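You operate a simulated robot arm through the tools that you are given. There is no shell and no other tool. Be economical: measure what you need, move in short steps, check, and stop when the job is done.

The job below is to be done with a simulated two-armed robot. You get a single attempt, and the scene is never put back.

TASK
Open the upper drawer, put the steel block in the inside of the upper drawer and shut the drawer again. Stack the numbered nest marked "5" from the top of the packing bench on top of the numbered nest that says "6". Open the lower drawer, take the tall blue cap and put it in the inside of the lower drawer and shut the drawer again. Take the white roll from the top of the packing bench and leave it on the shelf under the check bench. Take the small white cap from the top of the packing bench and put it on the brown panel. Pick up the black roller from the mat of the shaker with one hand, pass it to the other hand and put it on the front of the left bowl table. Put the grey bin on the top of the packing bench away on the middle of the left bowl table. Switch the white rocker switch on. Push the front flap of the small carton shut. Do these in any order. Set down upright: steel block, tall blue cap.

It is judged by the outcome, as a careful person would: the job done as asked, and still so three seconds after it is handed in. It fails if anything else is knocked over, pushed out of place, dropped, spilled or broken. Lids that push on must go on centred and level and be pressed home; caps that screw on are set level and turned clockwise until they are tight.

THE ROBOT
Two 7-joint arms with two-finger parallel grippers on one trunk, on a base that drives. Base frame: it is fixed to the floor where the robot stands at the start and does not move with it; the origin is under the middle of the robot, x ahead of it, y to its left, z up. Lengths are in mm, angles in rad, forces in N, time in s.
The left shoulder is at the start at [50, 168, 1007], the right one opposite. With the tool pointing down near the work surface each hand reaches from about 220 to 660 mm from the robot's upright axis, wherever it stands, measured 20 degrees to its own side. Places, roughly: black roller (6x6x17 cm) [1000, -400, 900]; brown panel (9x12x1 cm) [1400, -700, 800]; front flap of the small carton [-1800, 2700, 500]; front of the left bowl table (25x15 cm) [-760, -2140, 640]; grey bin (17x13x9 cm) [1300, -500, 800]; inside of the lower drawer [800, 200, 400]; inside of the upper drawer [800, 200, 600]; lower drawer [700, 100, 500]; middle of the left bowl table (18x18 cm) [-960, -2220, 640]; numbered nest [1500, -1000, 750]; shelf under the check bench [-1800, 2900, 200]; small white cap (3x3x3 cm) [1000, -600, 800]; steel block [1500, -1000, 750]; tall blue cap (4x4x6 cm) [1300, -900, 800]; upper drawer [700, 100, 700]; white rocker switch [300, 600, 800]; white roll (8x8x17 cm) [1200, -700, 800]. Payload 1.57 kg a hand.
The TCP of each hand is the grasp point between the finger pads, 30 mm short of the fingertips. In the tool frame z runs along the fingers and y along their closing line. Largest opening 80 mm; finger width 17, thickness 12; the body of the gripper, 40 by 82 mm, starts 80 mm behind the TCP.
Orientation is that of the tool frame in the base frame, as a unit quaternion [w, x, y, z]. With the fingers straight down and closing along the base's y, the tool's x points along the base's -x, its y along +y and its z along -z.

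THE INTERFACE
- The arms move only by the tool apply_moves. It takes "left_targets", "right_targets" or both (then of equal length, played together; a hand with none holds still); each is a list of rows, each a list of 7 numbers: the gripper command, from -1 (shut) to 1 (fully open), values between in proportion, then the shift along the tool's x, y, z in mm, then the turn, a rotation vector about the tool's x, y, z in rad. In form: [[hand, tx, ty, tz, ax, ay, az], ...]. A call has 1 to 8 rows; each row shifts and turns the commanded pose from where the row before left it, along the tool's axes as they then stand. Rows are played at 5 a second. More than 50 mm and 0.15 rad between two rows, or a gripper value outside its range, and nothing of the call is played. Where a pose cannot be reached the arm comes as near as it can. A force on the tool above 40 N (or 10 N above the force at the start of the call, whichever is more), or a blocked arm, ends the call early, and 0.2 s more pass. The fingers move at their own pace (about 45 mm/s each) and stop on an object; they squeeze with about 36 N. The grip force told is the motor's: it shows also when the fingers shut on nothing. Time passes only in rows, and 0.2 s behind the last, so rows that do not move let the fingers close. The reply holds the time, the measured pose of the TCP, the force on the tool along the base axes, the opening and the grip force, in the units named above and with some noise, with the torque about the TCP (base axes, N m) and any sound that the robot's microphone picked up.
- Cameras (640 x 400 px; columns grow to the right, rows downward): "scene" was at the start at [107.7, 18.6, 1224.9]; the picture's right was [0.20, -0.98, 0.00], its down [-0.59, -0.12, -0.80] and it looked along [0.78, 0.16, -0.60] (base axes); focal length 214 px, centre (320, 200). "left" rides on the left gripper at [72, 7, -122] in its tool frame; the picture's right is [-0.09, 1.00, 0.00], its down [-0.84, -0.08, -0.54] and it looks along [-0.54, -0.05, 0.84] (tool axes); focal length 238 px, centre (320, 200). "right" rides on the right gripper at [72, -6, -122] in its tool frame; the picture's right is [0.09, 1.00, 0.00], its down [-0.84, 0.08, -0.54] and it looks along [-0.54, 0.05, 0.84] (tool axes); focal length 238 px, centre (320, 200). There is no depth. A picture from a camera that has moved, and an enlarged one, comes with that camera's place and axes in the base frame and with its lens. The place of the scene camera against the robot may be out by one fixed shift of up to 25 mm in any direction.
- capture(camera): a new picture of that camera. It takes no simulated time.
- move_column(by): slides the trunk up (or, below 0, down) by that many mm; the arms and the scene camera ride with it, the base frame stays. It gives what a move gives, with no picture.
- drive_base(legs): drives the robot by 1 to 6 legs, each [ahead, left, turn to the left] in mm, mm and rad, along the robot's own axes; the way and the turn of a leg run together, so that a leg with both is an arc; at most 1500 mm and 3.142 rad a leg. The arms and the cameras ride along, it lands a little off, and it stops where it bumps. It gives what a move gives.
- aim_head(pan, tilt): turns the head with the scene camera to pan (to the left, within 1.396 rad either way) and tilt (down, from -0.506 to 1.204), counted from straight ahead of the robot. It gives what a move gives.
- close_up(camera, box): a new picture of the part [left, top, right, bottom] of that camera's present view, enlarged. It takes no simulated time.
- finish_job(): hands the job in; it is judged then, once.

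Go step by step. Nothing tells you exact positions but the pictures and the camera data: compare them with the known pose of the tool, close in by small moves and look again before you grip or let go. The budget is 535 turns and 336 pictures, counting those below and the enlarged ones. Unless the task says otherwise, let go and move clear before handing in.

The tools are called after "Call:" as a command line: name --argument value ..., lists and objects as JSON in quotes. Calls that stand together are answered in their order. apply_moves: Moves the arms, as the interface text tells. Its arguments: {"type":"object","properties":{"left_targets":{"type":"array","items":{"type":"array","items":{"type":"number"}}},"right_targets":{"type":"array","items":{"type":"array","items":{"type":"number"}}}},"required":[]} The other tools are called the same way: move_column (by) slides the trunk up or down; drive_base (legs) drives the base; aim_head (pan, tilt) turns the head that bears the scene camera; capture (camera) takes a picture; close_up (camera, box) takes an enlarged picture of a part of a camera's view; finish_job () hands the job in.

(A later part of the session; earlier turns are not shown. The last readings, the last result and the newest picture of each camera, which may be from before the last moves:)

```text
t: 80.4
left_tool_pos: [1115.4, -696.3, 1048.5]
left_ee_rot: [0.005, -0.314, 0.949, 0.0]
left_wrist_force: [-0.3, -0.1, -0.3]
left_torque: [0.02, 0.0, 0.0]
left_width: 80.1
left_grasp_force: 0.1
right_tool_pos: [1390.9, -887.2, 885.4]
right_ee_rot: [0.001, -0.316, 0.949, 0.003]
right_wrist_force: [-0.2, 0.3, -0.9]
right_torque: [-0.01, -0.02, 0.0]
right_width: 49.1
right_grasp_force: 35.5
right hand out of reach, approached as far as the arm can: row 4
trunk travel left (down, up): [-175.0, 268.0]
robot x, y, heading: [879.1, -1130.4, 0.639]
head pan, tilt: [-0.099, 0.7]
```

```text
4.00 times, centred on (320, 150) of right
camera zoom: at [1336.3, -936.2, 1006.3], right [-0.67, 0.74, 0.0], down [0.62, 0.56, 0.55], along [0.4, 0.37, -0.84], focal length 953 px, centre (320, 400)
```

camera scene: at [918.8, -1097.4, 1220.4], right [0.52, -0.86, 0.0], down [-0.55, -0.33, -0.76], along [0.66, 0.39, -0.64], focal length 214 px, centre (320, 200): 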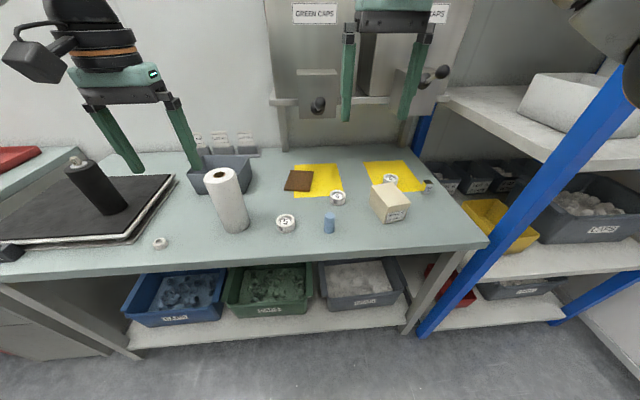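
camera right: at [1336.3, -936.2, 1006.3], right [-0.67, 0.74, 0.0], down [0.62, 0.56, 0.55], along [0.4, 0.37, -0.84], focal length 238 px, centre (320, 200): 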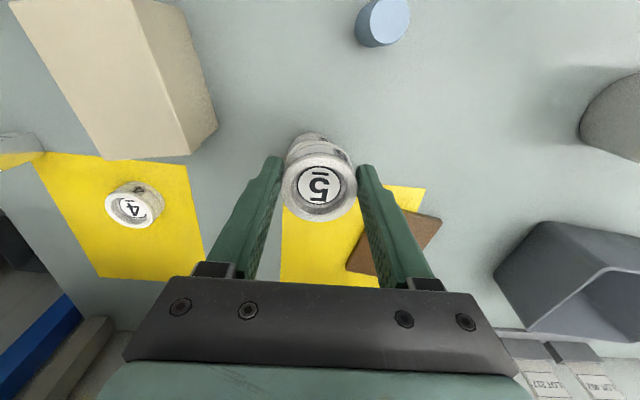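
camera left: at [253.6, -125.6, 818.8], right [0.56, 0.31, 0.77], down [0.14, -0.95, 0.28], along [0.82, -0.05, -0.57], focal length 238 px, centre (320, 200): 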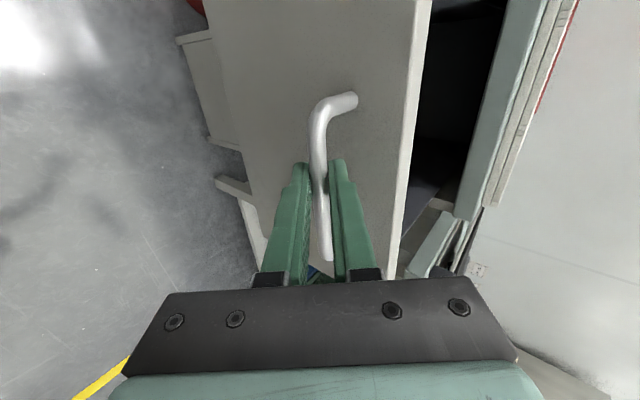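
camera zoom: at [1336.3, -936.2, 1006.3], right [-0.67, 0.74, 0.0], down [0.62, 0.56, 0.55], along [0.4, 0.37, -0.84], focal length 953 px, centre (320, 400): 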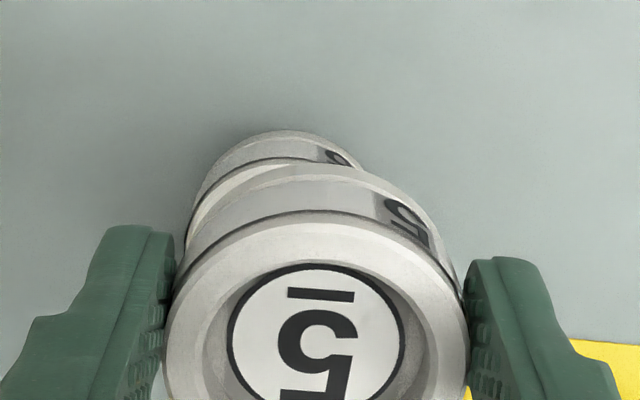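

Nest 6 lies about 20 mm further ahead and ~6 mm to the right. Lower some (more reach) and shift.

Call:
apply_moves --right_targets '[[-1, 0, 0, 40, 0, 0, 0], [-1, -12, -4, 0, 0, 0, 0], [-1, -8, -2, 0, 0, 0, 0]]'

Call:
close_up --camera "right" --box '[240, 100, 400, 200]'

Call:
close_up --camera "scene" --box '[290, 160, 386, 220]'

```text
t: 81.2
left_tool_pos: [1114.4, -695.0, 1048.3]
left_ee_rot: [0.005, -0.314, 0.949, 0.0]
left_wrist_force: [0.3, -0.1, 0.6]
left_torque: [0.0, -0.03, -0.04]
left_width: 79.7
left_grasp_force: 0.1
right_tool_pos: [1408.4, -879.7, 843.5]
right_ee_rot: [0.002, -0.316, 0.949, 0.002]
right_wrist_force: [0.0, -0.7, -0.5]
right_torque: [0.0, 0.01, 0.0]
right_width: 49.4
right_grasp_force: 36.0
trunk travel left (down, up): [-175.0, 268.0]
robot x, y, heading: [877.2, -1131.8, 0.641]
head pan, tilt: [-0.099, 0.7]
```

```text
4.00 times, centred on (320, 150) of right
camera zoom: at [1354.6, -928.2, 965.1], right [-0.67, 0.74, 0.0], down [0.62, 0.56, 0.55], along [0.4, 0.37, -0.84], focal length 953 px, centre (320, 400)
```

zoom: 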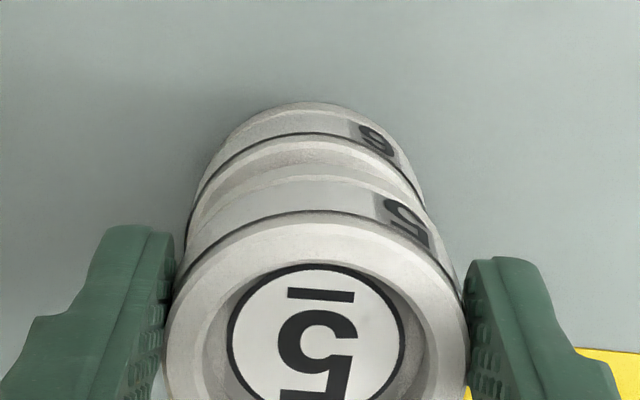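

```text
6.67 times, centred on (338, 190) of scene
camera zoom: at [966.7, -1061.4, 1220.4], right [0.52, -0.86, 0.0], down [-0.55, -0.33, -0.76], along [0.66, 0.39, -0.64], focal length 1430 px, centre (200, 267)
```

zoom: 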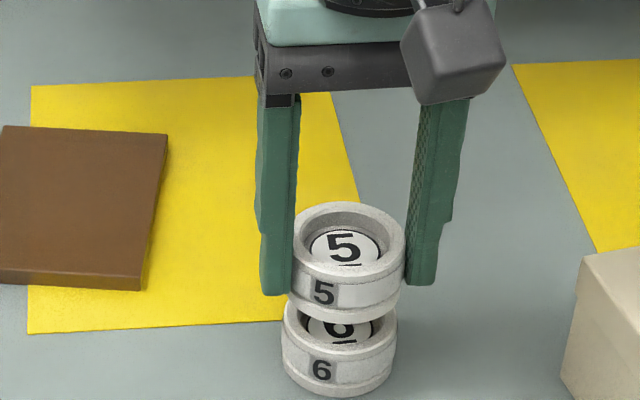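

Nearly aligned. Nudge 1 mm and lower slowly until contact.

Call:
apply_moves --right_targets '[[-1, -1, -1, 8, 0, 0, 0], [-1, 0, 0, 5, 0, 0, 0]]'

Call:
close_up --camera "scene" --box '[306, 175, 370, 215]'

Call:
close_up --camera "right" --box '[240, 100, 400, 200]'

```text
t: 81.8
left_tool_pos: [1115.3, -694.4, 1048.6]
left_ee_rot: [0.005, -0.314, 0.949, 0.0]
left_wrist_force: [0.7, -0.3, 0.3]
left_torque: [0.0, 0.01, 0.0]
left_width: 80.0
left_grasp_force: 0.0
right_tool_pos: [1409.8, -878.5, 831.9]
right_ee_rot: [0.002, -0.316, 0.949, 0.003]
right_wrist_force: [0.4, 0.3, -0.1]
right_torque: [0.03, 0.02, 0.02]
right_width: 49.0
right_grasp_force: 36.4
trunk travel left (down, up): [-175.0, 268.0]
robot x, y, heading: [876.5, -1129.1, 0.64]
head pan, tilt: [-0.099, 0.7]
```

```text
10.00 times, centred on (338, 195) of scene
camera zoom: at [966.8, -1061.4, 1220.4], right [0.52, -0.86, 0.0], down [-0.55, -0.33, -0.76], along [0.66, 0.39, -0.64], focal length 2145 px, centre (140, 250)
```

zoom: 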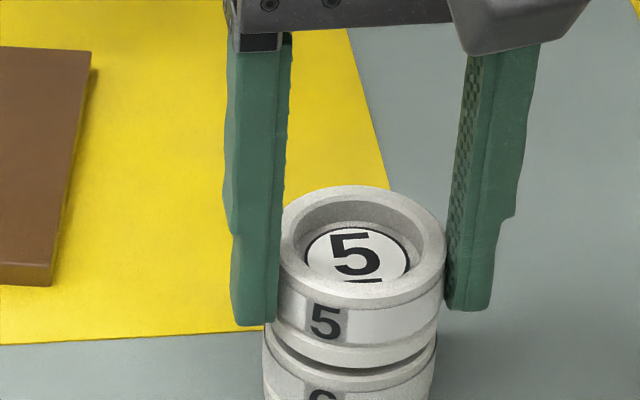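

```text
4.00 times, centred on (320, 150) of right
camera zoom: at [1355.5, -928.5, 952.5], right [-0.67, 0.74, 0.0], down [0.62, 0.56, 0.55], along [0.4, 0.37, -0.84], focal length 953 px, centre (320, 400)
```

zoom: 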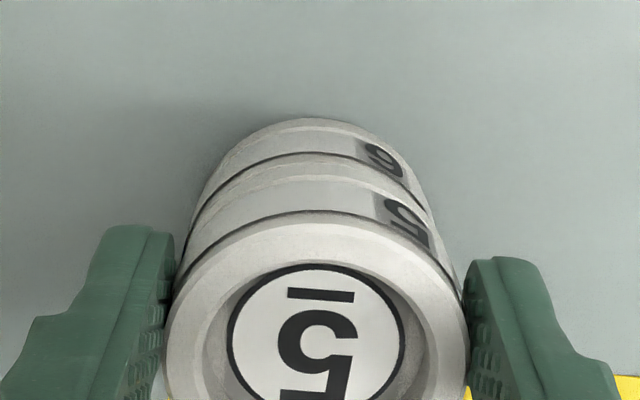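

Call:
apply_moves --right_targets '[[-1, 0, 0, 3, 0, 0, 0], [-1, 0, 0, 2, 0, 0, 0], [-1, 0, 0, 2, 0, 0, 0]]'

Call:
close_up --camera "scene" --box '[306, 180, 370, 220]'

```text
t: 82.6
left_tool_pos: [1113.2, -694.7, 1049.5]
left_ee_rot: [0.005, -0.314, 0.95, 0.0]
left_wrist_force: [-0.2, -0.1, -0.2]
left_torque: [0.04, 0.02, -0.02]
left_width: 80.1
left_grasp_force: 0.1
right_tool_pos: [1409.4, -880.8, 825.5]
right_ee_rot: [0.004, -0.317, 0.949, 0.003]
right_wrist_force: [-0.5, -0.4, 3.5]
right_torque: [-0.01, -0.02, 0.01]
right_width: 49.0
right_grasp_force: 36.2
trunk travel left (down, up): [-175.0, 268.0]
robot x, y, heading: [877.8, -1132.2, 0.636]
head pan, tilt: [-0.099, 0.7]
```

```text
10.00 times, centred on (338, 200) of scene
camera zoom: at [966.4, -1061.6, 1220.5], right [0.52, -0.86, 0.0], down [-0.55, -0.33, -0.77], along [0.66, 0.39, -0.64], focal length 2145 px, centre (140, 200)
```

zoom: 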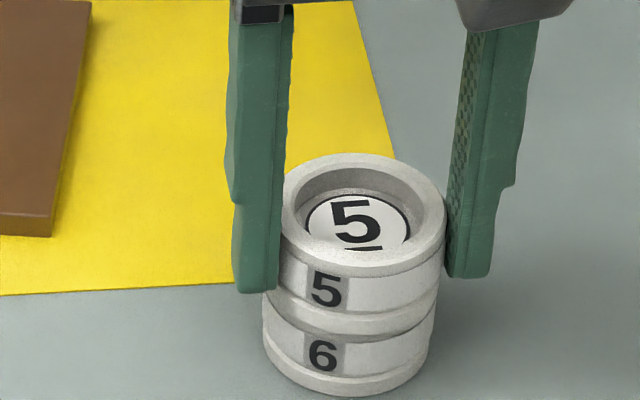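

Call:
apply_moves --right_targets '[[-1, 0, 0, 1.5, 0, 0, 0], [-1, 0, 0, 1.5, 0, 0, 0]]'

Call:
close_up --camera "right" --box '[240, 100, 400, 200]'

```text
t: 83.2
left_tool_pos: [1113.1, -696.9, 1049.0]
left_ee_rot: [0.006, -0.314, 0.949, -0.001]
left_wrist_force: [0.1, 0.5, 0.4]
left_torque: [0.01, 0.01, 0.01]
left_width: 80.1
left_grasp_force: 0.0
right_tool_pos: [1409.3, -880.3, 825.7]
right_ee_rot: [0.005, -0.316, 0.949, 0.004]
right_wrist_force: [-0.2, -2.3, 21.8]
right_torque: [-0.18, -0.03, 0.0]
right_width: 48.9
right_grasp_force: 36.2
trunk travel left (down, up): [-175.0, 268.0]
robot x, y, heading: [879.8, -1131.1, 0.644]
head pan, tilt: [-0.099, 0.7]
```

```text
4.00 times, centred on (320, 150) of right
camera zoom: at [1354.5, -929.9, 946.0], right [-0.67, 0.74, 0.0], down [0.62, 0.56, 0.55], along [0.41, 0.37, -0.83], focal length 953 px, centre (320, 400)
```

zoom: 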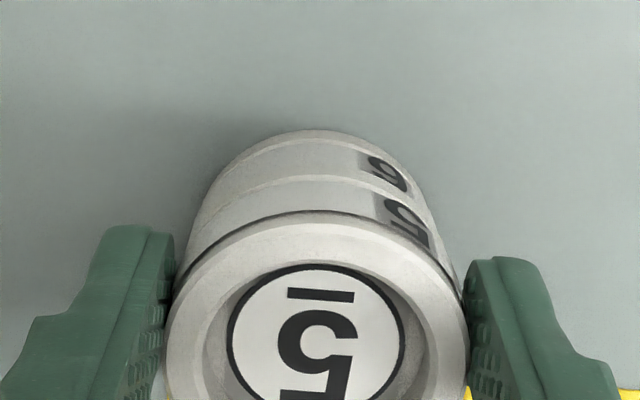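

Solid, level contact at a 27 mm pitch. Release gently and rise.

Call:
apply_moves --right_targets '[[-1, 0, 0, -1, 0, 0, 0], [0.8, 0, 0, 0, 0, 0, 0], [0.8, 0, 0, 0, 0, 0, 0], [0.8, 0, 0, -30, 0, 0, 0], [0.8, 0, 0, -40, 0, 0, 0], [0.8, 0, 0, -40, 0, 0, 0]]'

Call:
close_up --camera "scene" --box '[280, 140, 440, 240]'

Call:
capture --camera "right"

```text
t: 84.6
left_tool_pos: [1113.3, -694.4, 1049.2]
left_ee_rot: [0.005, -0.313, 0.95, 0.0]
left_wrist_force: [0.0, 0.1, 0.4]
left_torque: [0.02, -0.02, 0.01]
left_width: 80.3
left_grasp_force: 0.0
right_tool_pos: [1410.3, -881.3, 933.9]
right_ee_rot: [0.002, -0.316, 0.949, 0.003]
right_wrist_force: [-0.6, -0.1, 0.4]
right_torque: [0.02, 0.04, 0.02]
right_width: 72.1
right_grasp_force: 0.0
trunk travel left (down, up): [-175.0, 268.0]
robot x, y, heading: [878.1, -1127.3, 0.643]
head pan, tilt: [-0.099, 0.7]
```

```text
4.00 times, centred on (360, 190) of scene
camera zoom: at [966.5, -1061.4, 1220.4], right [0.52, -0.86, 0.0], down [-0.55, -0.33, -0.77], along [0.66, 0.39, -0.64], focal length 858 px, centre (160, 240)
```

zoom: 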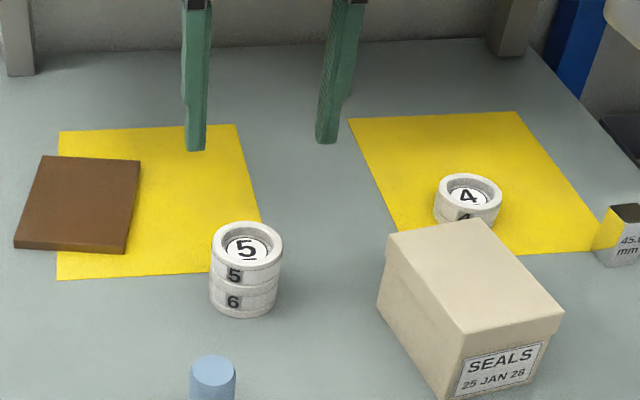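

```text
265 pictures are left
camera right: at [1355.6, -930.2, 1054.6], right [-0.67, 0.74, 0.0], down [0.62, 0.56, 0.55], along [0.4, 0.37, -0.84], focal length 238 px, centre (320, 200)
```

right: 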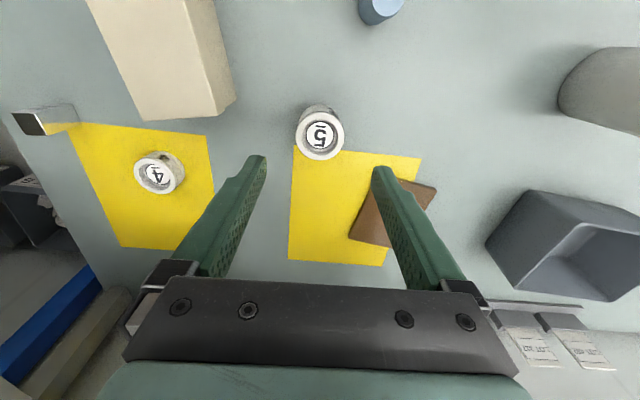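

Nest 5 sits on 6. Next the small white cap (≈[1029, -581]) with the left hand.

Call:
apply_moves --left_targets '[[1, 0, 47, 0, 0, 0, 0], [1, 0, 47, 0, 0, 0, 0], [1, 0, 47, 0, 0, 0, 0], [1, 0, 0, 40, 0, 0, 0], [1, 0, 0, 40, 0, 0, 0], [1, 0, 0, 40, 0, 0, 0], [1, 0, 0, 30, 0, 0, 0]]'

Call:
capture --camera "left"

```text
t: 86.2
left_tool_pos: [1029.8, -581.6, 895.9]
left_ee_rot: [0.006, -0.314, 0.95, 0.0]
left_wrist_force: [-0.6, 0.6, 0.3]
left_torque: [-0.01, -0.02, 0.01]
left_width: 79.9
left_grasp_force: 0.1
right_tool_pos: [1409.9, -881.3, 932.9]
right_ee_rot: [0.002, -0.317, 0.949, 0.003]
right_wrist_force: [0.7, -0.5, -0.1]
right_torque: [0.01, -0.01, 0.02]
right_width: 72.1
right_grasp_force: 0.1
trunk travel left (down, up): [-175.0, 268.0]
robot x, y, heading: [878.2, -1129.5, 0.641]
head pan, tilt: [-0.099, 0.7]
```

```text
264 pictures are left
camera left: at [967.1, -618.1, 1017.8], right [-0.52, 0.85, 0.0], down [0.71, 0.44, 0.55], along [0.47, 0.28, -0.83], focal length 238 px, centre (320, 200)
```

left: 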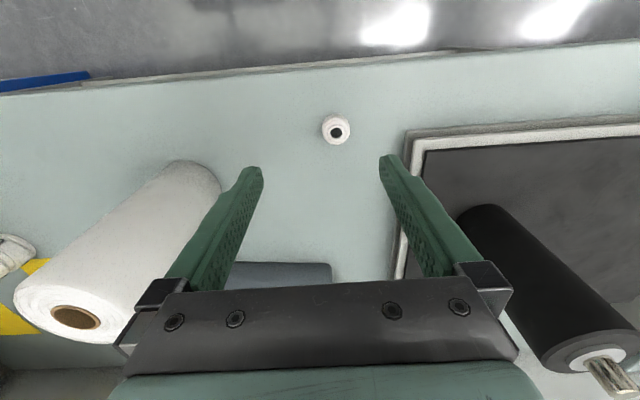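

Call:
apply_moves --left_targets '[[0.4, 1, 17, 0, 0, 0, 0], [0.4, 0, 0, 35, 0, 0, 0], [0.4, 0, 0, 35, 0, 0, 0]]'

Call:
capture --camera "left"

```text
t: 87.0
left_tool_pos: [1020.9, -568.0, 825.4]
left_ee_rot: [0.005, -0.314, 0.949, -0.001]
left_wrist_force: [1.4, -0.9, 1.5]
left_torque: [-0.03, 0.01, 0.0]
left_width: 55.9
left_grasp_force: 0.1
right_tool_pos: [1410.9, -880.6, 933.6]
right_ee_rot: [0.002, -0.316, 0.949, 0.003]
right_wrist_force: [-0.9, -0.4, -0.6]
right_torque: [0.03, -0.02, -0.03]
right_width: 72.0
right_grasp_force: 0.1
trunk travel left (down, up): [-175.0, 268.0]
robot x, y, heading: [878.4, -1130.2, 0.638]
head pan, tilt: [-0.099, 0.7]
```

```text
263 pictures are left
camera left: at [959.1, -605.0, 947.9], right [-0.52, 0.85, 0.0], down [0.71, 0.44, 0.55], along [0.47, 0.28, -0.83], focal length 238 px, centre (320, 200)
```

left: 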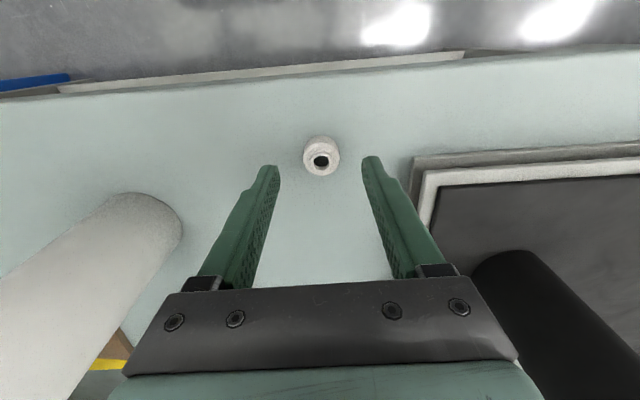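

Call:
apply_moves --left_targets '[[0.4, 2, 1, 14, 0, 0, 0], [0.4, 0, 0, 12, 0, 0, 0], [-1, 0, 0, 0, 0, 0, 0], [-1, 0, 0, 0, 0, 0, 0], [-1, 0, 0, 0, 0, 0, 0]]'

Call:
capture --camera "left"

```text
t: 88.2
left_tool_pos: [1020.4, -569.5, 801.7]
left_ee_rot: [0.005, -0.314, 0.949, 0.0]
left_wrist_force: [-0.4, 0.0, 0.2]
left_torque: [0.02, -0.04, -0.01]
left_width: 26.3
left_grasp_force: 10.1
right_tool_pos: [1410.4, -880.5, 933.5]
right_ee_rot: [0.002, -0.316, 0.949, 0.002]
right_wrist_force: [0.0, 0.1, -0.4]
right_torque: [-0.01, 0.0, 0.01]
right_width: 72.2
right_grasp_force: 0.0
trunk travel left (down, up): [-175.0, 268.0]
robot x, y, heading: [878.2, -1132.1, 0.639]
head pan, tilt: [-0.099, 0.7]
```

```text
262 pictures are left
camera left: at [957.8, -606.0, 922.9], right [-0.52, 0.85, 0.0], down [0.71, 0.44, 0.55], along [0.47, 0.28, -0.83], focal length 238 px, centre (320, 200)
```

left: 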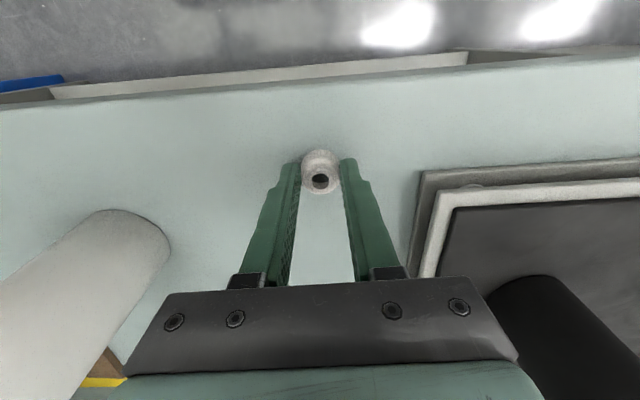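

Cap gripped. Lift high and drive right and slightly forward to the brown panel.

Call:
apply_moves --left_targets '[[-1, 0, 0, 0, 0, 0, 0], [-1, 0, 0, -45, 0, 0, 0], [-1, 0, 0, -45, 0, 0, 0], [-1, 0, 0, -45, 0, 0, 0], [-1, 0, 0, -45, 0, 0, 0], [-1, 0, -30, -30, 0, 0, 0], [-1, 0, -45, 0, 0, 0, 0], [-1, 0, -45, 0, 0, 0, 0]]'

Call:
drive_base --legs '[[50, -150, 0]]'

Call:
capture --camera "left"

Call:
capture --camera "scene"

```text
t: 90.0
left_tool_pos: [1090.1, -667.3, 1013.0]
left_ee_rot: [0.004, -0.315, 0.949, 0.0]
left_wrist_force: [0.6, -0.5, 0.2]
left_torque: [-0.01, 0.03, 0.02]
left_width: 26.0
left_grasp_force: 9.6
right_tool_pos: [1410.3, -881.1, 932.6]
right_ee_rot: [0.002, -0.317, 0.948, 0.002]
right_wrist_force: [-0.1, 0.4, -0.3]
right_torque: [0.04, -0.02, -0.01]
right_width: 72.0
right_grasp_force: 0.1
trunk travel left (down, up): [-175.0, 268.0]
robot x, y, heading: [879.0, -1130.9, 0.641]
head pan, tilt: [-0.099, 0.7]
```

```text
t: 92.0
left_tool_pos: [1219.7, -753.9, 1013.1]
left_ee_rot: [0.005, -0.313, 0.95, -0.001]
left_wrist_force: [-0.6, -0.2, 0.4]
left_torque: [0.01, 0.01, 0.0]
left_width: 25.8
left_grasp_force: 9.6
right_tool_pos: [1538.1, -971.2, 933.1]
right_ee_rot: [0.004, -0.316, 0.949, 0.001]
right_wrist_force: [-0.7, -0.1, -1.1]
right_torque: [-0.01, 0.0, 0.01]
right_width: 72.1
right_grasp_force: 0.1
trunk travel left (down, up): [-175.0, 268.0]
robot x, y, heading: [1011.2, -1218.0, 0.638]
head pan, tilt: [-0.099, 0.7]
```

```text
261 pictures are left
camera left: at [1155.4, -791.2, 1134.6], right [-0.52, 0.85, 0.0], down [0.71, 0.44, 0.55], along [0.47, 0.28, -0.83], focal length 238 px, centre (320, 200)
```

left: 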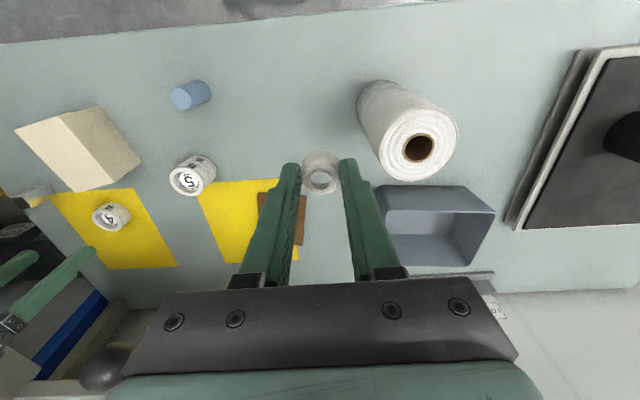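

```text
260 pictures are left
camera scene: at [1094.4, -1149.7, 1220.4], right [0.51, -0.86, 0.0], down [-0.55, -0.33, -0.77], along [0.66, 0.39, -0.64], focal length 214 px, centre (320, 200)
```

scene: 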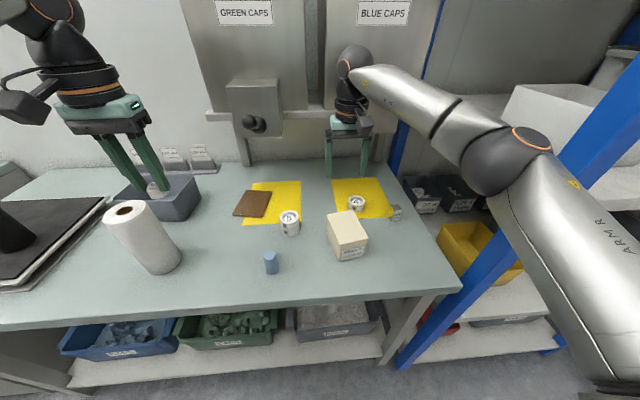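

Cap held. The panel is ~194 ahead and 95 right of the hand. Shift right, lower, then reach forward.

Call:
apply_moves --left_targets '[[-1, 0, -47, 0, 0, 0, 0], [-1, 0, -47, 0, 0, 0, 0], [-1, 0, 0, 45, 0, 0, 0], [-1, 0, 0, 45, 0, 0, 0], [-1, -42, 0, 15, 0, 0, 0], [-1, -42, 0, 15, 0, 0, 0], [-1, -42, 0, 10, 0, 0, 0], [-1, -42, 0, 5, 0, 0, 0]]'

Call:
capture --camera "left"

Call:
close_up --camera "scene" --box '[180, 140, 340, 240]'

```text
t: 93.8
left_tool_pos: [1300.4, -721.2, 883.3]
left_ee_rot: [0.007, -0.313, 0.95, -0.002]
left_wrist_force: [0.1, 0.6, 0.2]
left_torque: [0.0, 0.0, -0.02]
left_width: 26.0
left_grasp_force: 10.4
left hand out of reach, approached as far as the arm can: row 2, 5, 6, 7, 8
right_tool_pos: [1537.2, -970.8, 934.4]
right_ee_rot: [0.003, -0.317, 0.948, 0.002]
right_wrist_force: [0.5, -0.3, -0.2]
right_torque: [0.0, -0.02, 0.0]
right_width: 72.2
right_grasp_force: 0.1
trunk travel left (down, up): [-175.0, 268.0]
robot x, y, heading: [1009.6, -1217.5, 0.634]
head pan, tilt: [-0.099, 0.7]
```

```text
259 pictures are left
camera left: at [1236.7, -756.4, 1004.1], right [-0.52, 0.86, -0.01], down [0.71, 0.43, 0.55], along [0.48, 0.28, -0.83], focal length 238 px, centre (320, 200)
```

left: 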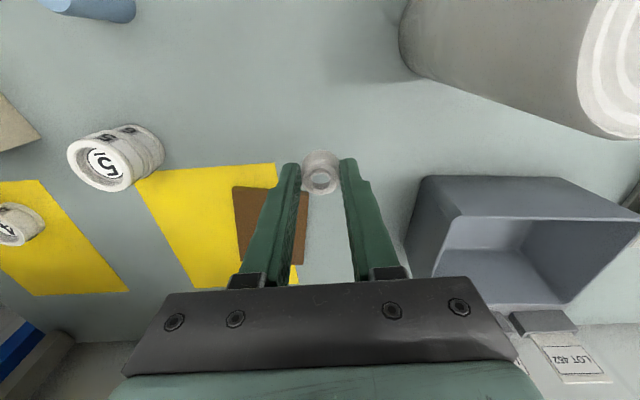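

```text
4.00 times, centred on (260, 190) of scene
camera zoom: at [1094.4, -1150.2, 1220.5], right [0.51, -0.86, 0.0], down [-0.55, -0.33, -0.77], along [0.66, 0.39, -0.64], focal length 858 px, centre (560, 240)
```

zoom: 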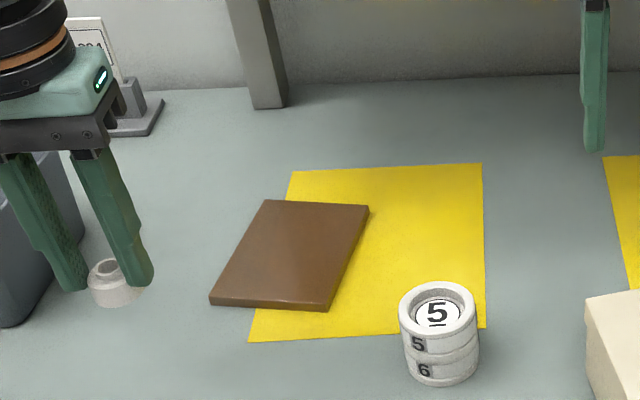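

Reach is limited by wrist height relative to the shoulder; raising the trunk gains reach.

Call:
move_column --by 150

Call:
apply_moves --left_targets '[[-1, 0, -30, 40, 0, 0, 0], [-1, 0, -30, 40, 0, 0, 0], [-1, -20, -13, 40, 0, 0, 0], [-1, -30, 0, 35, 0, 0, 0], [-1, -30, 0, 0, 0, 0, 0], [-1, -24, 0, 0, 0, 0, 0]]'

Call:
capture --camera "left"

Call:
capture --camera "scene"

```text
t: 95.5
left_tool_pos: [1300.5, -721.9, 1032.2]
left_ee_rot: [0.006, -0.314, 0.95, 0.0]
left_wrist_force: [0.5, 0.1, 0.4]
left_torque: [0.0, 0.01, -0.01]
left_width: 26.2
left_grasp_force: 10.5
right_tool_pos: [1538.2, -970.7, 1081.9]
right_ee_rot: [0.003, -0.316, 0.949, 0.001]
right_wrist_force: [0.3, -0.2, -0.2]
right_torque: [0.04, -0.02, 0.0]
right_width: 72.0
right_grasp_force: 0.0
trunk travel left (down, up): [-325.0, 118.0]
robot x, y, heading: [1010.1, -1219.9, 0.642]
head pan, tilt: [-0.099, 0.7]
```

```text
t: 96.9
left_tool_pos: [1281.2, -712.9, 932.2]
left_ee_rot: [0.009, -0.314, 0.95, -0.001]
left_wrist_force: [0.5, -0.1, -0.5]
left_torque: [-0.03, -0.02, 0.0]
left_width: 26.2
left_grasp_force: 10.2
left hand out of reach, approached as far as the arm can: row 1, 2, 3, 4, 5, 6
right_tool_pos: [1538.5, -969.3, 1082.8]
right_ee_rot: [0.002, -0.317, 0.948, 0.002]
right_wrist_force: [-0.4, 0.3, 0.4]
right_torque: [0.0, -0.01, -0.01]
right_width: 71.8
right_grasp_force: 0.1
trunk travel left (down, up): [-325.0, 118.0]
robot x, y, heading: [1010.3, -1221.0, 0.64]
head pan, tilt: [-0.099, 0.7]
```

```text
257 pictures are left
camera left: at [1216.9, -749.4, 1054.2], right [-0.52, 0.86, -0.01], down [0.71, 0.43, 0.55], along [0.48, 0.28, -0.83], focal length 238 px, centre (320, 200)
```

left: 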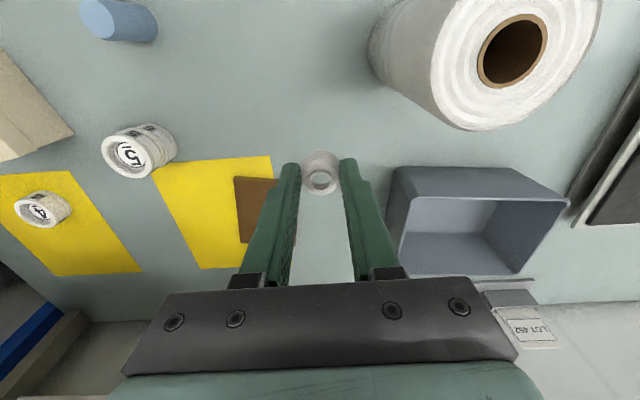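

```text
256 pictures are left
camera scene: at [1095.8, -1150.4, 1370.4], right [0.51, -0.86, 0.0], down [-0.55, -0.33, -0.76], along [0.66, 0.39, -0.64], focal length 214 px, centre (320, 200)
```

scene: 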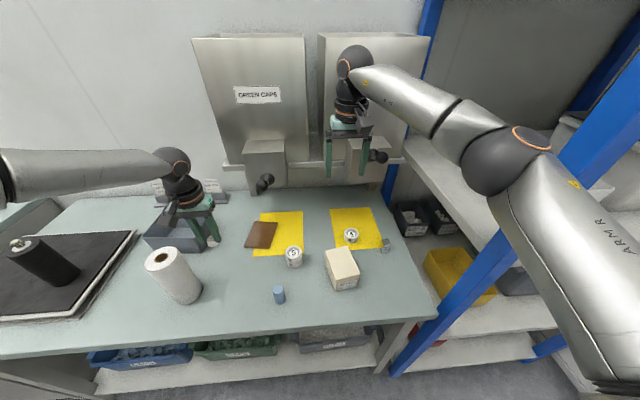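

The arm stalls on long diagonal targets; try small separate steps: down, then right, then ahead.

Call:
apply_moves --left_targets '[[-1, 10, 0, 30, 0, 0, 0], [-1, 10, 0, 30, 0, 0, 0], [-1, 0, -25, 0, 0, 0, 0], [-1, 0, -25, 0, 0, 0, 0]]'

```text
t: 97.9
left_tool_pos: [1261.1, -766.3, 893.6]
left_ee_rot: [0.008, -0.314, 0.949, 0.0]
left_wrist_force: [0.1, 0.2, 0.3]
left_torque: [0.01, 0.0, -0.02]
left_width: 25.8
left_grasp_force: 10.0
left hand out of reach, approached as far as the arm can: row 1, 2, 3, 4
right_tool_pos: [1539.2, -970.1, 1082.9]
right_ee_rot: [0.002, -0.315, 0.949, 0.002]
right_wrist_force: [-0.2, 0.1, 0.2]
right_torque: [0.03, -0.05, -0.01]
right_width: 72.0
right_grasp_force: 0.0
trunk travel left (down, up): [-325.0, 118.0]
robot x, y, heading: [1005.5, -1216.4, 0.638]
head pan, tilt: [-0.099, 0.7]
```

Better: turn the base a little right so the panel lies more to the left side, nearer the left shoulder, and go a bit forward. First retract the right hand and lift the left.

Call:
apply_moves --left_targets '[[-1, 10, 0, -30, 0, 0, 0], [-1, 0, 0, -40, 0, 0, 0], [-1, 0, 0, -40, 0, 0, 0], [-1, 0, 0, -40, 0, 0, 0], [-1, 0, 0, 0, 0, 0, 0]]' --right_targets '[[1, 45, 0, 0, 0, 0, 0], [1, 45, 0, 0, 0, 0, 0], [1, 45, 0, 0, 0, 0, 0], [1, 45, 0, 0, 0, 0, 0], [1, 20, 0, 0, 0, 0, 0]]'

Call:
move_column --by -130

Call:
drive_base --legs '[[40, 0, 0], [0, 0, -0.3]]'

Call:
capture --camera "left"

```text
t: 99.3
left_tool_pos: [1232.6, -765.5, 1047.3]
left_ee_rot: [0.014, -0.314, 0.949, -0.007]
left_wrist_force: [0.1, 0.5, 0.6]
left_torque: [-0.05, 0.0, 0.04]
left_width: 26.0
left_grasp_force: 10.1
right_tool_pos: [1352.4, -1077.7, 1091.7]
right_ee_rot: [0.017, -0.332, 0.943, -0.003]
right_wrist_force: [0.3, 0.5, -0.7]
right_torque: [0.0, 0.03, -0.03]
right_width: 80.0
right_grasp_force: 0.0
trunk travel left (down, up): [-325.0, 118.0]
robot x, y, heading: [1005.8, -1213.1, 0.638]
head pan, tilt: [-0.099, 0.7]
stopped in row 5 (right hand): the arm was blocked; the commanded pose is now the measured one
```

```text
t: 100.9
left_tool_pos: [1233.1, -769.3, 920.5]
left_ee_rot: [0.018, -0.313, 0.949, -0.007]
left_wrist_force: [0.0, -0.5, 0.2]
left_torque: [-0.02, -0.01, -0.03]
left_width: 26.2
left_grasp_force: 10.1
right_tool_pos: [1354.1, -1082.7, 966.9]
right_ee_rot: [0.024, -0.328, 0.944, -0.001]
right_wrist_force: [-0.2, -0.9, 0.9]
right_torque: [0.01, 0.01, -0.04]
right_width: 79.9
right_grasp_force: 0.0
trunk travel left (down, up): [-195.0, 248.0]
robot x, y, heading: [1005.7, -1218.7, 0.635]
head pan, tilt: [-0.099, 0.7]
```

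```text
t: 101.5
left_tool_pos: [1234.8, -770.3, 919.4]
left_ee_rot: [0.014, -0.311, 0.95, -0.005]
left_wrist_force: [1.0, -0.2, 0.8]
left_torque: [-0.03, 0.01, -0.01]
left_width: 26.1
left_grasp_force: 9.6
right_tool_pos: [1353.5, -1082.8, 967.8]
right_ee_rot: [0.026, -0.33, 0.943, 0.003]
right_wrist_force: [-0.8, -0.3, 0.2]
right_torque: [-0.01, -0.01, 0.0]
right_width: 80.2
right_grasp_force: 0.1
trunk travel left (down, up): [-195.0, 248.0]
robot x, y, heading: [1000.0, -1220.7, 0.64]
head pan, tilt: [-0.099, 0.7]
stopped in leg 1: the robot was blocked; the commanded pose is now the measured one
```

```text
255 pictures are left
camera left: at [1169.4, -807.2, 1039.5], right [-0.51, 0.86, -0.02], down [0.7, 0.43, 0.56], along [0.49, 0.28, -0.83], focal length 238 px, centre (320, 200)
```

left: 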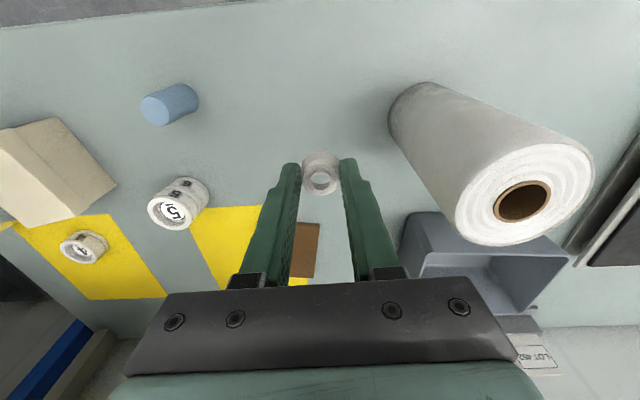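

Something blocks the right arm; look at it.

Call:
aim_head --pan -1.0 --tilt 0.6

Call:
capture --camera "scene"

```text
t: 102.8
left_tool_pos: [1235.1, -771.3, 920.1]
left_ee_rot: [0.016, -0.313, 0.95, -0.004]
left_wrist_force: [0.5, 0.6, 0.6]
left_torque: [-0.01, 0.01, -0.04]
left_width: 26.4
left_grasp_force: 10.0
right_tool_pos: [1352.1, -1083.3, 967.8]
right_ee_rot: [0.025, -0.329, 0.944, 0.001]
right_wrist_force: [-1.0, -0.6, 0.3]
right_torque: [-0.01, -0.04, -0.01]
right_width: 79.9
right_grasp_force: 0.0
trunk travel left (down, up): [-195.0, 248.0]
robot x, y, heading: [1004.3, -1220.2, 0.642]
head pan, tilt: [-1.0, 0.6]
```

```text
254 pictures are left
camera scene: at [1081.1, -1223.2, 1251.3], right [-0.35, -0.94, -0.01], down [-0.51, 0.2, -0.84], along [0.78, -0.29, -0.55], focal length 214 px, centre (320, 200)
```

scene: 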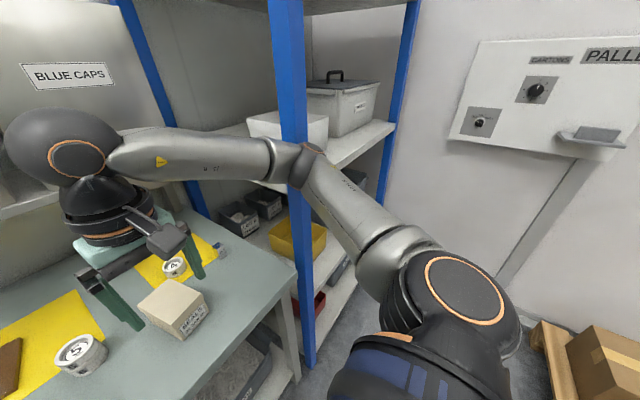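

The right elbow is touching the rack post. Back away, turn right (elbow swings to the aisle), then go left.

Call:
drive_base --legs '[[-100, 0, 0], [0, 0, -0.55]]'

Call:
aim_head --pan 0.4 --tilt 0.7

Call:
capture --camera "scene"

```text
t: 105.4
left_tool_pos: [1365.0, -1024.3, 915.3]
left_ee_rot: [0.006, -0.042, 0.999, -0.002]
left_wrist_force: [-0.2, 0.0, -0.2]
left_torque: [0.0, -0.02, -0.01]
left_width: 26.2
left_grasp_force: 9.8
right_tool_pos: [1304.8, -1354.0, 959.7]
right_ee_rot: [0.017, -0.06, 0.998, 0.001]
right_wrist_force: [0.8, 0.6, -0.2]
right_torque: [-0.05, 0.01, 0.03]
right_width: 79.9
right_grasp_force: 0.0
trunk travel left (down, up): [-195.0, 248.0]
robot x, y, heading: [925.1, -1278.5, 0.087]
head pan, tilt: [-1.0, 0.6]
```

```text
t: 107.0
left_tool_pos: [1365.2, -1024.2, 915.7]
left_ee_rot: [0.006, -0.043, 0.999, -0.002]
left_wrist_force: [-0.3, -0.1, -0.2]
left_torque: [0.02, 0.01, -0.03]
left_width: 26.1
left_grasp_force: 9.5
right_tool_pos: [1304.9, -1354.3, 959.6]
right_ee_rot: [0.015, -0.061, 0.998, 0.001]
right_wrist_force: [-0.3, 0.4, -0.5]
right_torque: [0.01, 0.0, 0.02]
right_width: 80.1
right_grasp_force: 0.1
trunk travel left (down, up): [-195.0, 248.0]
robot x, y, heading: [922.6, -1278.8, 0.084]
head pan, tilt: [0.4, 0.7]
```

```text
253 pictures are left
camera scene: at [1021.4, -1234.1, 1240.4], right [0.47, -0.88, 0.0], down [-0.57, -0.3, -0.77], along [0.68, 0.36, -0.64], focal length 214 px, centre (320, 200)
```

scene: 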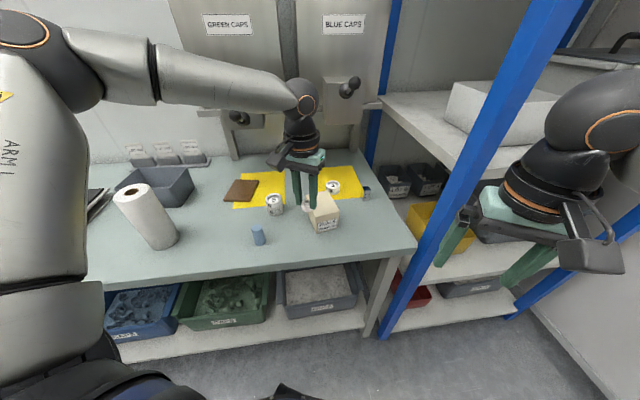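

Call:
drive_base --legs '[[0, 109, 0], [64, 0, 0]]'

Call:
capture --camera "left"

```text
t: 109.2
left_tool_pos: [1417.4, -910.5, 914.9]
left_ee_rot: [0.006, -0.042, 0.999, -0.003]
left_wrist_force: [0.3, 0.0, -1.0]
left_torque: [0.03, 0.04, -0.03]
left_width: 26.2
left_grasp_force: 9.9
right_tool_pos: [1358.7, -1240.3, 960.6]
right_ee_rot: [0.015, -0.06, 0.998, 0.001]
right_wrist_force: [1.1, -0.1, 0.1]
right_torque: [0.0, 0.01, -0.01]
right_width: 80.2
right_grasp_force: 0.0
trunk travel left (down, up): [-195.0, 248.0]
robot x, y, heading: [978.8, -1164.1, 0.086]
head pan, tilt: [0.4, 0.7]
```

```text
252 pictures are left
camera left: at [1345.0, -907.9, 1036.8], right [0.01, 1.0, 0.0], down [0.83, 0.0, 0.55], along [0.55, -0.01, -0.83], focal length 238 px, centre (320, 200)
```

left: 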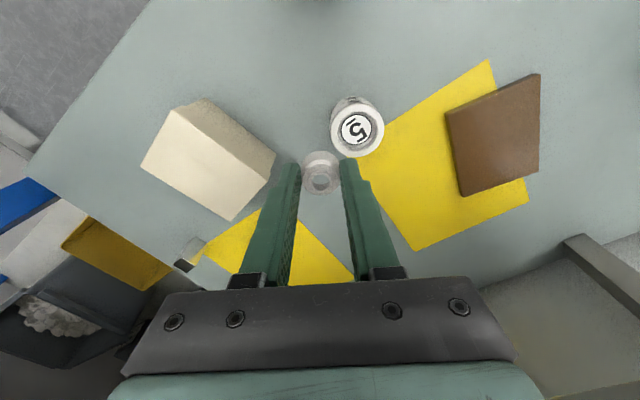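

Panel is 198 left and 32 ahead of the hand. Move over it.

Call:
apply_moves --left_targets '[[-1, -6, 40, 0, 0, 0, 0], [-1, -6, 40, 0, 0, 0, 0], [-1, -6, 40, 0, 0, 0, 0], [-1, -7, 40, 15, 0, 0, 0], [-1, -7, 38, 25, 0, 0, 0]]'

Call:
capture --camera "left"

```text
t: 109.7
left_tool_pos: [1420.4, -865.0, 915.7]
left_ee_rot: [0.006, -0.035, 0.999, -0.008]
left_wrist_force: [1.5, -8.1, 0.4]
left_torque: [1.12, 0.34, 0.05]
left_width: 26.1
left_grasp_force: 10.2
right_tool_pos: [1357.3, -1240.5, 960.6]
right_ee_rot: [0.015, -0.06, 0.998, 0.001]
right_wrist_force: [0.1, 0.1, 0.5]
right_torque: [-0.04, 0.0, 0.0]
right_width: 80.3
right_grasp_force: 0.0
trunk travel left (down, up): [-195.0, 248.0]
robot x, y, heading: [976.8, -1165.9, 0.086]
head pan, tilt: [0.4, 0.7]
stopped in row 2 (left hand): the force on the tool passed its limit at 55 N (the readings are from after the stop); the commanded pose is now the measured one
```

```text
251 pictures are left
camera left: at [1346.9, -859.3, 1038.2], right [0.02, 1.0, -0.01], down [0.83, -0.01, 0.55], along [0.55, -0.02, -0.83], focal length 238 px, centre (320, 200)
```

left: 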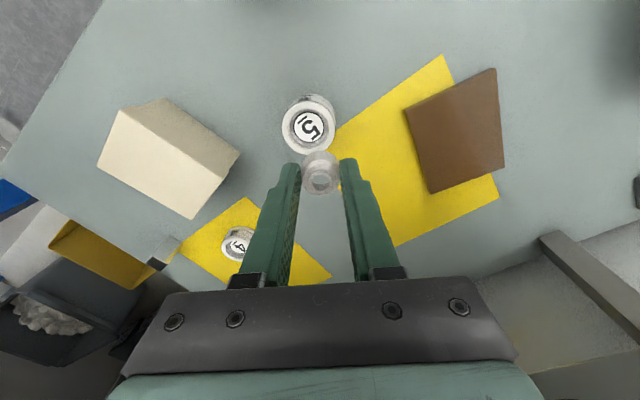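

Something was touched—likely a wall dispenser with the upper gripper. Look.

Call:
capture --camera "scene"

Call:
close_up --camera "scene" --box '[180, 60, 420, 210]'

```text
250 pictures are left
camera scene: at [1074.9, -1119.9, 1240.4], right [0.47, -0.88, 0.0], down [-0.57, -0.3, -0.76], along [0.68, 0.36, -0.64], focal length 214 px, centre (320, 200)
```

scene: 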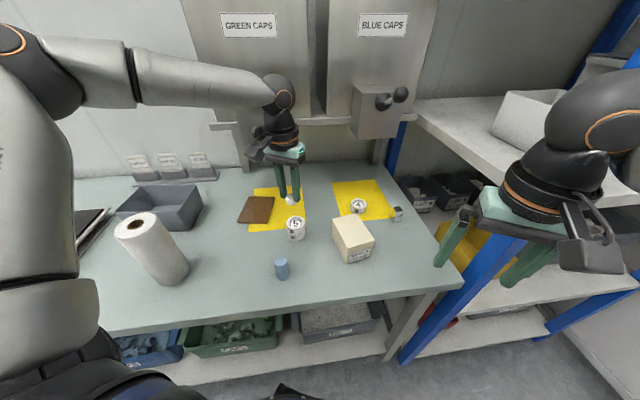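

```text
2.67 times, centred on (300, 135) of scene
camera zoom: at [1074.9, -1119.9, 1240.4], right [0.47, -0.88, 0.0], down [-0.57, -0.3, -0.76], along [0.68, 0.36, -0.64], focal length 572 px, centre (373, 373)
```

zoom: 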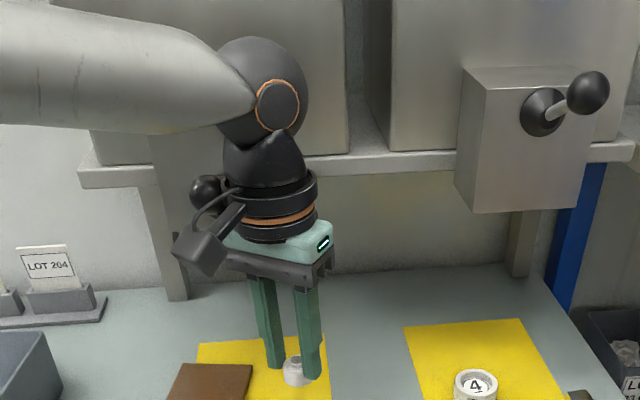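

The panel sits under the dispenser's knob, so a vertical hand can't go there. Plan: back off, set the cap on the open bench, re-grip with the tool tilted forward, then place. First retreat.

Call:
apply_moves --left_targets '[[-1, 5, -30, 0, 0, 0, 0], [-1, 5, -30, 0, 0, 0, 0], [-1, 0, 0, -20, 0, 0, 0]]'

Call:
drive_base --legs '[[-60, -94, 0], [0, 0, 0.55]]'

Call:
aim_head --pan 0.1 --tilt 0.7

Call:
capture --camera "scene"

Call:
capture --camera "left"

```text
t: 110.5
left_tool_pos: [1414.8, -922.2, 935.2]
left_ee_rot: [0.005, -0.036, 0.999, -0.006]
left_wrist_force: [0.4, 0.6, -0.4]
left_torque: [0.0, 0.02, 0.01]
left_width: 25.9
left_grasp_force: 10.2
right_tool_pos: [1357.0, -1239.8, 959.7]
right_ee_rot: [0.015, -0.061, 0.998, 0.001]
right_wrist_force: [-0.4, -0.6, -0.7]
right_torque: [0.01, -0.02, 0.0]
right_width: 79.8
right_grasp_force: 0.1
trunk travel left (down, up): [-195.0, 248.0]
robot x, y, heading: [979.8, -1165.8, 0.087]
head pan, tilt: [0.4, 0.7]
```

```text
t: 113.5
left_tool_pos: [1171.0, -828.7, 936.5]
left_ee_rot: [0.008, -0.305, 0.952, -0.005]
left_wrist_force: [-1.0, 0.4, -0.7]
left_torque: [0.03, 0.01, 0.0]
left_width: 26.2
left_grasp_force: 10.0
right_tool_pos: [1289.0, -1128.5, 961.5]
right_ee_rot: [0.014, -0.327, 0.945, 0.005]
right_wrist_force: [0.0, -0.6, 0.2]
right_torque: [-0.01, -0.02, -0.02]
right_width: 79.8
right_grasp_force: 0.1
trunk travel left (down, up): [-195.0, 248.0]
robot x, y, heading: [926.4, -1260.0, 0.638]
head pan, tilt: [0.4, 0.7]
```

```text
t: 114.3
left_tool_pos: [1171.5, -829.2, 935.4]
left_ee_rot: [0.008, -0.306, 0.952, -0.005]
left_wrist_force: [0.2, 0.2, 0.1]
left_torque: [0.0, 0.02, -0.04]
left_width: 26.2
left_grasp_force: 9.5
right_tool_pos: [1288.7, -1127.6, 960.3]
right_ee_rot: [0.015, -0.328, 0.945, 0.005]
right_wrist_force: [-0.4, 0.0, -0.8]
right_torque: [0.02, 0.03, 0.02]
right_width: 80.0
right_grasp_force: 0.0
trunk travel left (down, up): [-195.0, 248.0]
robot x, y, heading: [926.0, -1260.8, 0.642]
head pan, tilt: [0.099, 0.7]
```

```text
248 pictures are left
camera scene: at [1002.1, -1180.2, 1240.4], right [0.67, -0.74, 0.0], down [-0.48, -0.43, -0.76], along [0.57, 0.51, -0.64], focal length 214 px, centre (320, 200)
```

scene: 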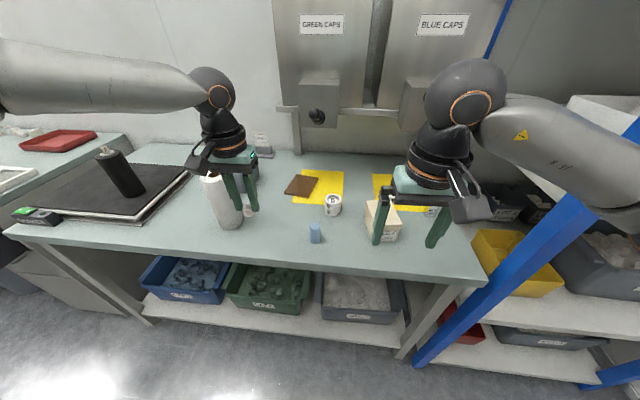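

```text
247 pictures are left
camera left: at [1107.4, -863.1, 1057.6], right [-0.5, 0.86, -0.01], down [0.72, 0.43, 0.55], along [0.48, 0.27, -0.83], focal length 238 px, centre (320, 200)
```

left: 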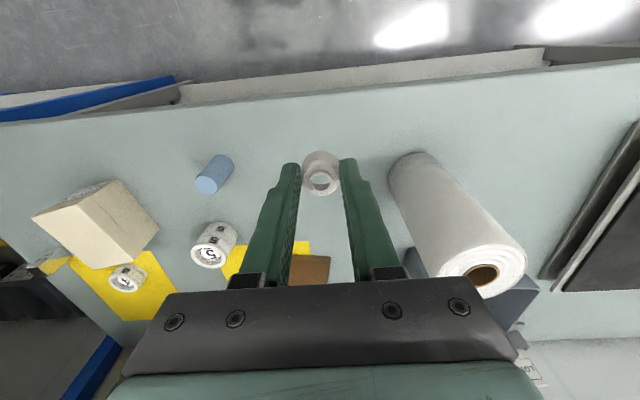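

Set the cap down on the clear bench spot in front.

Call:
apply_moves --left_targets '[[-1, -15, 0, 35, 0, 0, 0], [-1, -15, 0, 35, 0, 0, 0], [-1, -15, 0, 35, 0, 0, 0], [-1, 0, 0, 20, 0, 0, 0], [-1, 0, 0, 5, 0, 0, 0], [-1, 0, 0, 3, 0, 0, 0]]'

```text
t: 115.7
left_tool_pos: [1200.4, -801.7, 807.1]
left_ee_rot: [0.007, -0.306, 0.952, -0.004]
left_wrist_force: [-0.2, 0.4, -0.3]
left_torque: [0.0, 0.03, 0.02]
left_width: 26.1
left_grasp_force: 10.7
left hand out of reach, approached as far as the arm can: row 4, 6
right_tool_pos: [1287.3, -1127.5, 959.9]
right_ee_rot: [0.015, -0.329, 0.944, 0.005]
right_wrist_force: [0.1, -0.8, 0.3]
right_torque: [-0.02, 0.0, 0.0]
right_width: 80.1
right_grasp_force: 0.1
trunk travel left (down, up): [-195.0, 248.0]
robot x, y, heading: [929.2, -1257.6, 0.638]
head pan, tilt: [0.099, 0.7]
```

Call:
apply_moves --left_targets '[[-1, 0, 0, 3, 0, 0, 0], [-1, 0, 0, 3, 0, 0, 0]]'

Call:
close_up --camera "scene" --box '[200, 160, 280, 210]'

```text
t: 116.3
left_tool_pos: [1198.6, -802.9, 801.5]
left_ee_rot: [0.006, -0.305, 0.952, -0.006]
left_wrist_force: [0.3, 0.2, -0.6]
left_torque: [0.0, -0.02, 0.01]
left_width: 26.1
left_grasp_force: 9.8
right_tool_pos: [1288.4, -1128.5, 960.9]
right_ee_rot: [0.014, -0.328, 0.944, 0.005]
right_wrist_force: [-0.2, 0.2, -0.9]
right_torque: [0.01, 0.03, 0.02]
right_width: 80.1
right_grasp_force: 0.0
trunk travel left (down, up): [-195.0, 248.0]
robot x, y, heading: [924.4, -1259.1, 0.638]
head pan, tilt: [0.099, 0.7]
```

```text
8.00 times, centred on (240, 185) of scene
camera zoom: at [1002.2, -1180.2, 1240.4], right [0.67, -0.74, 0.0], down [-0.48, -0.43, -0.76], along [0.57, 0.51, -0.64], focal length 1716 px, centre (960, 320)
```

zoom: 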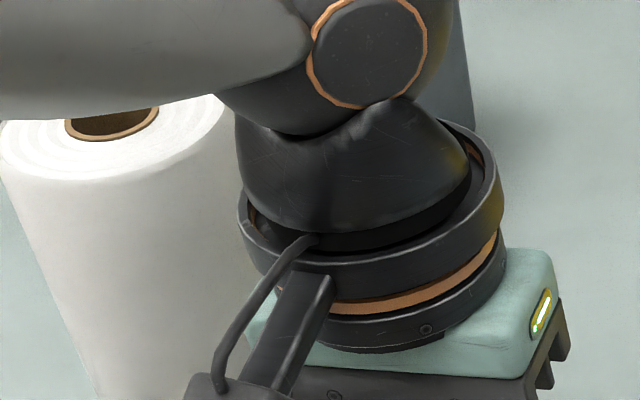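

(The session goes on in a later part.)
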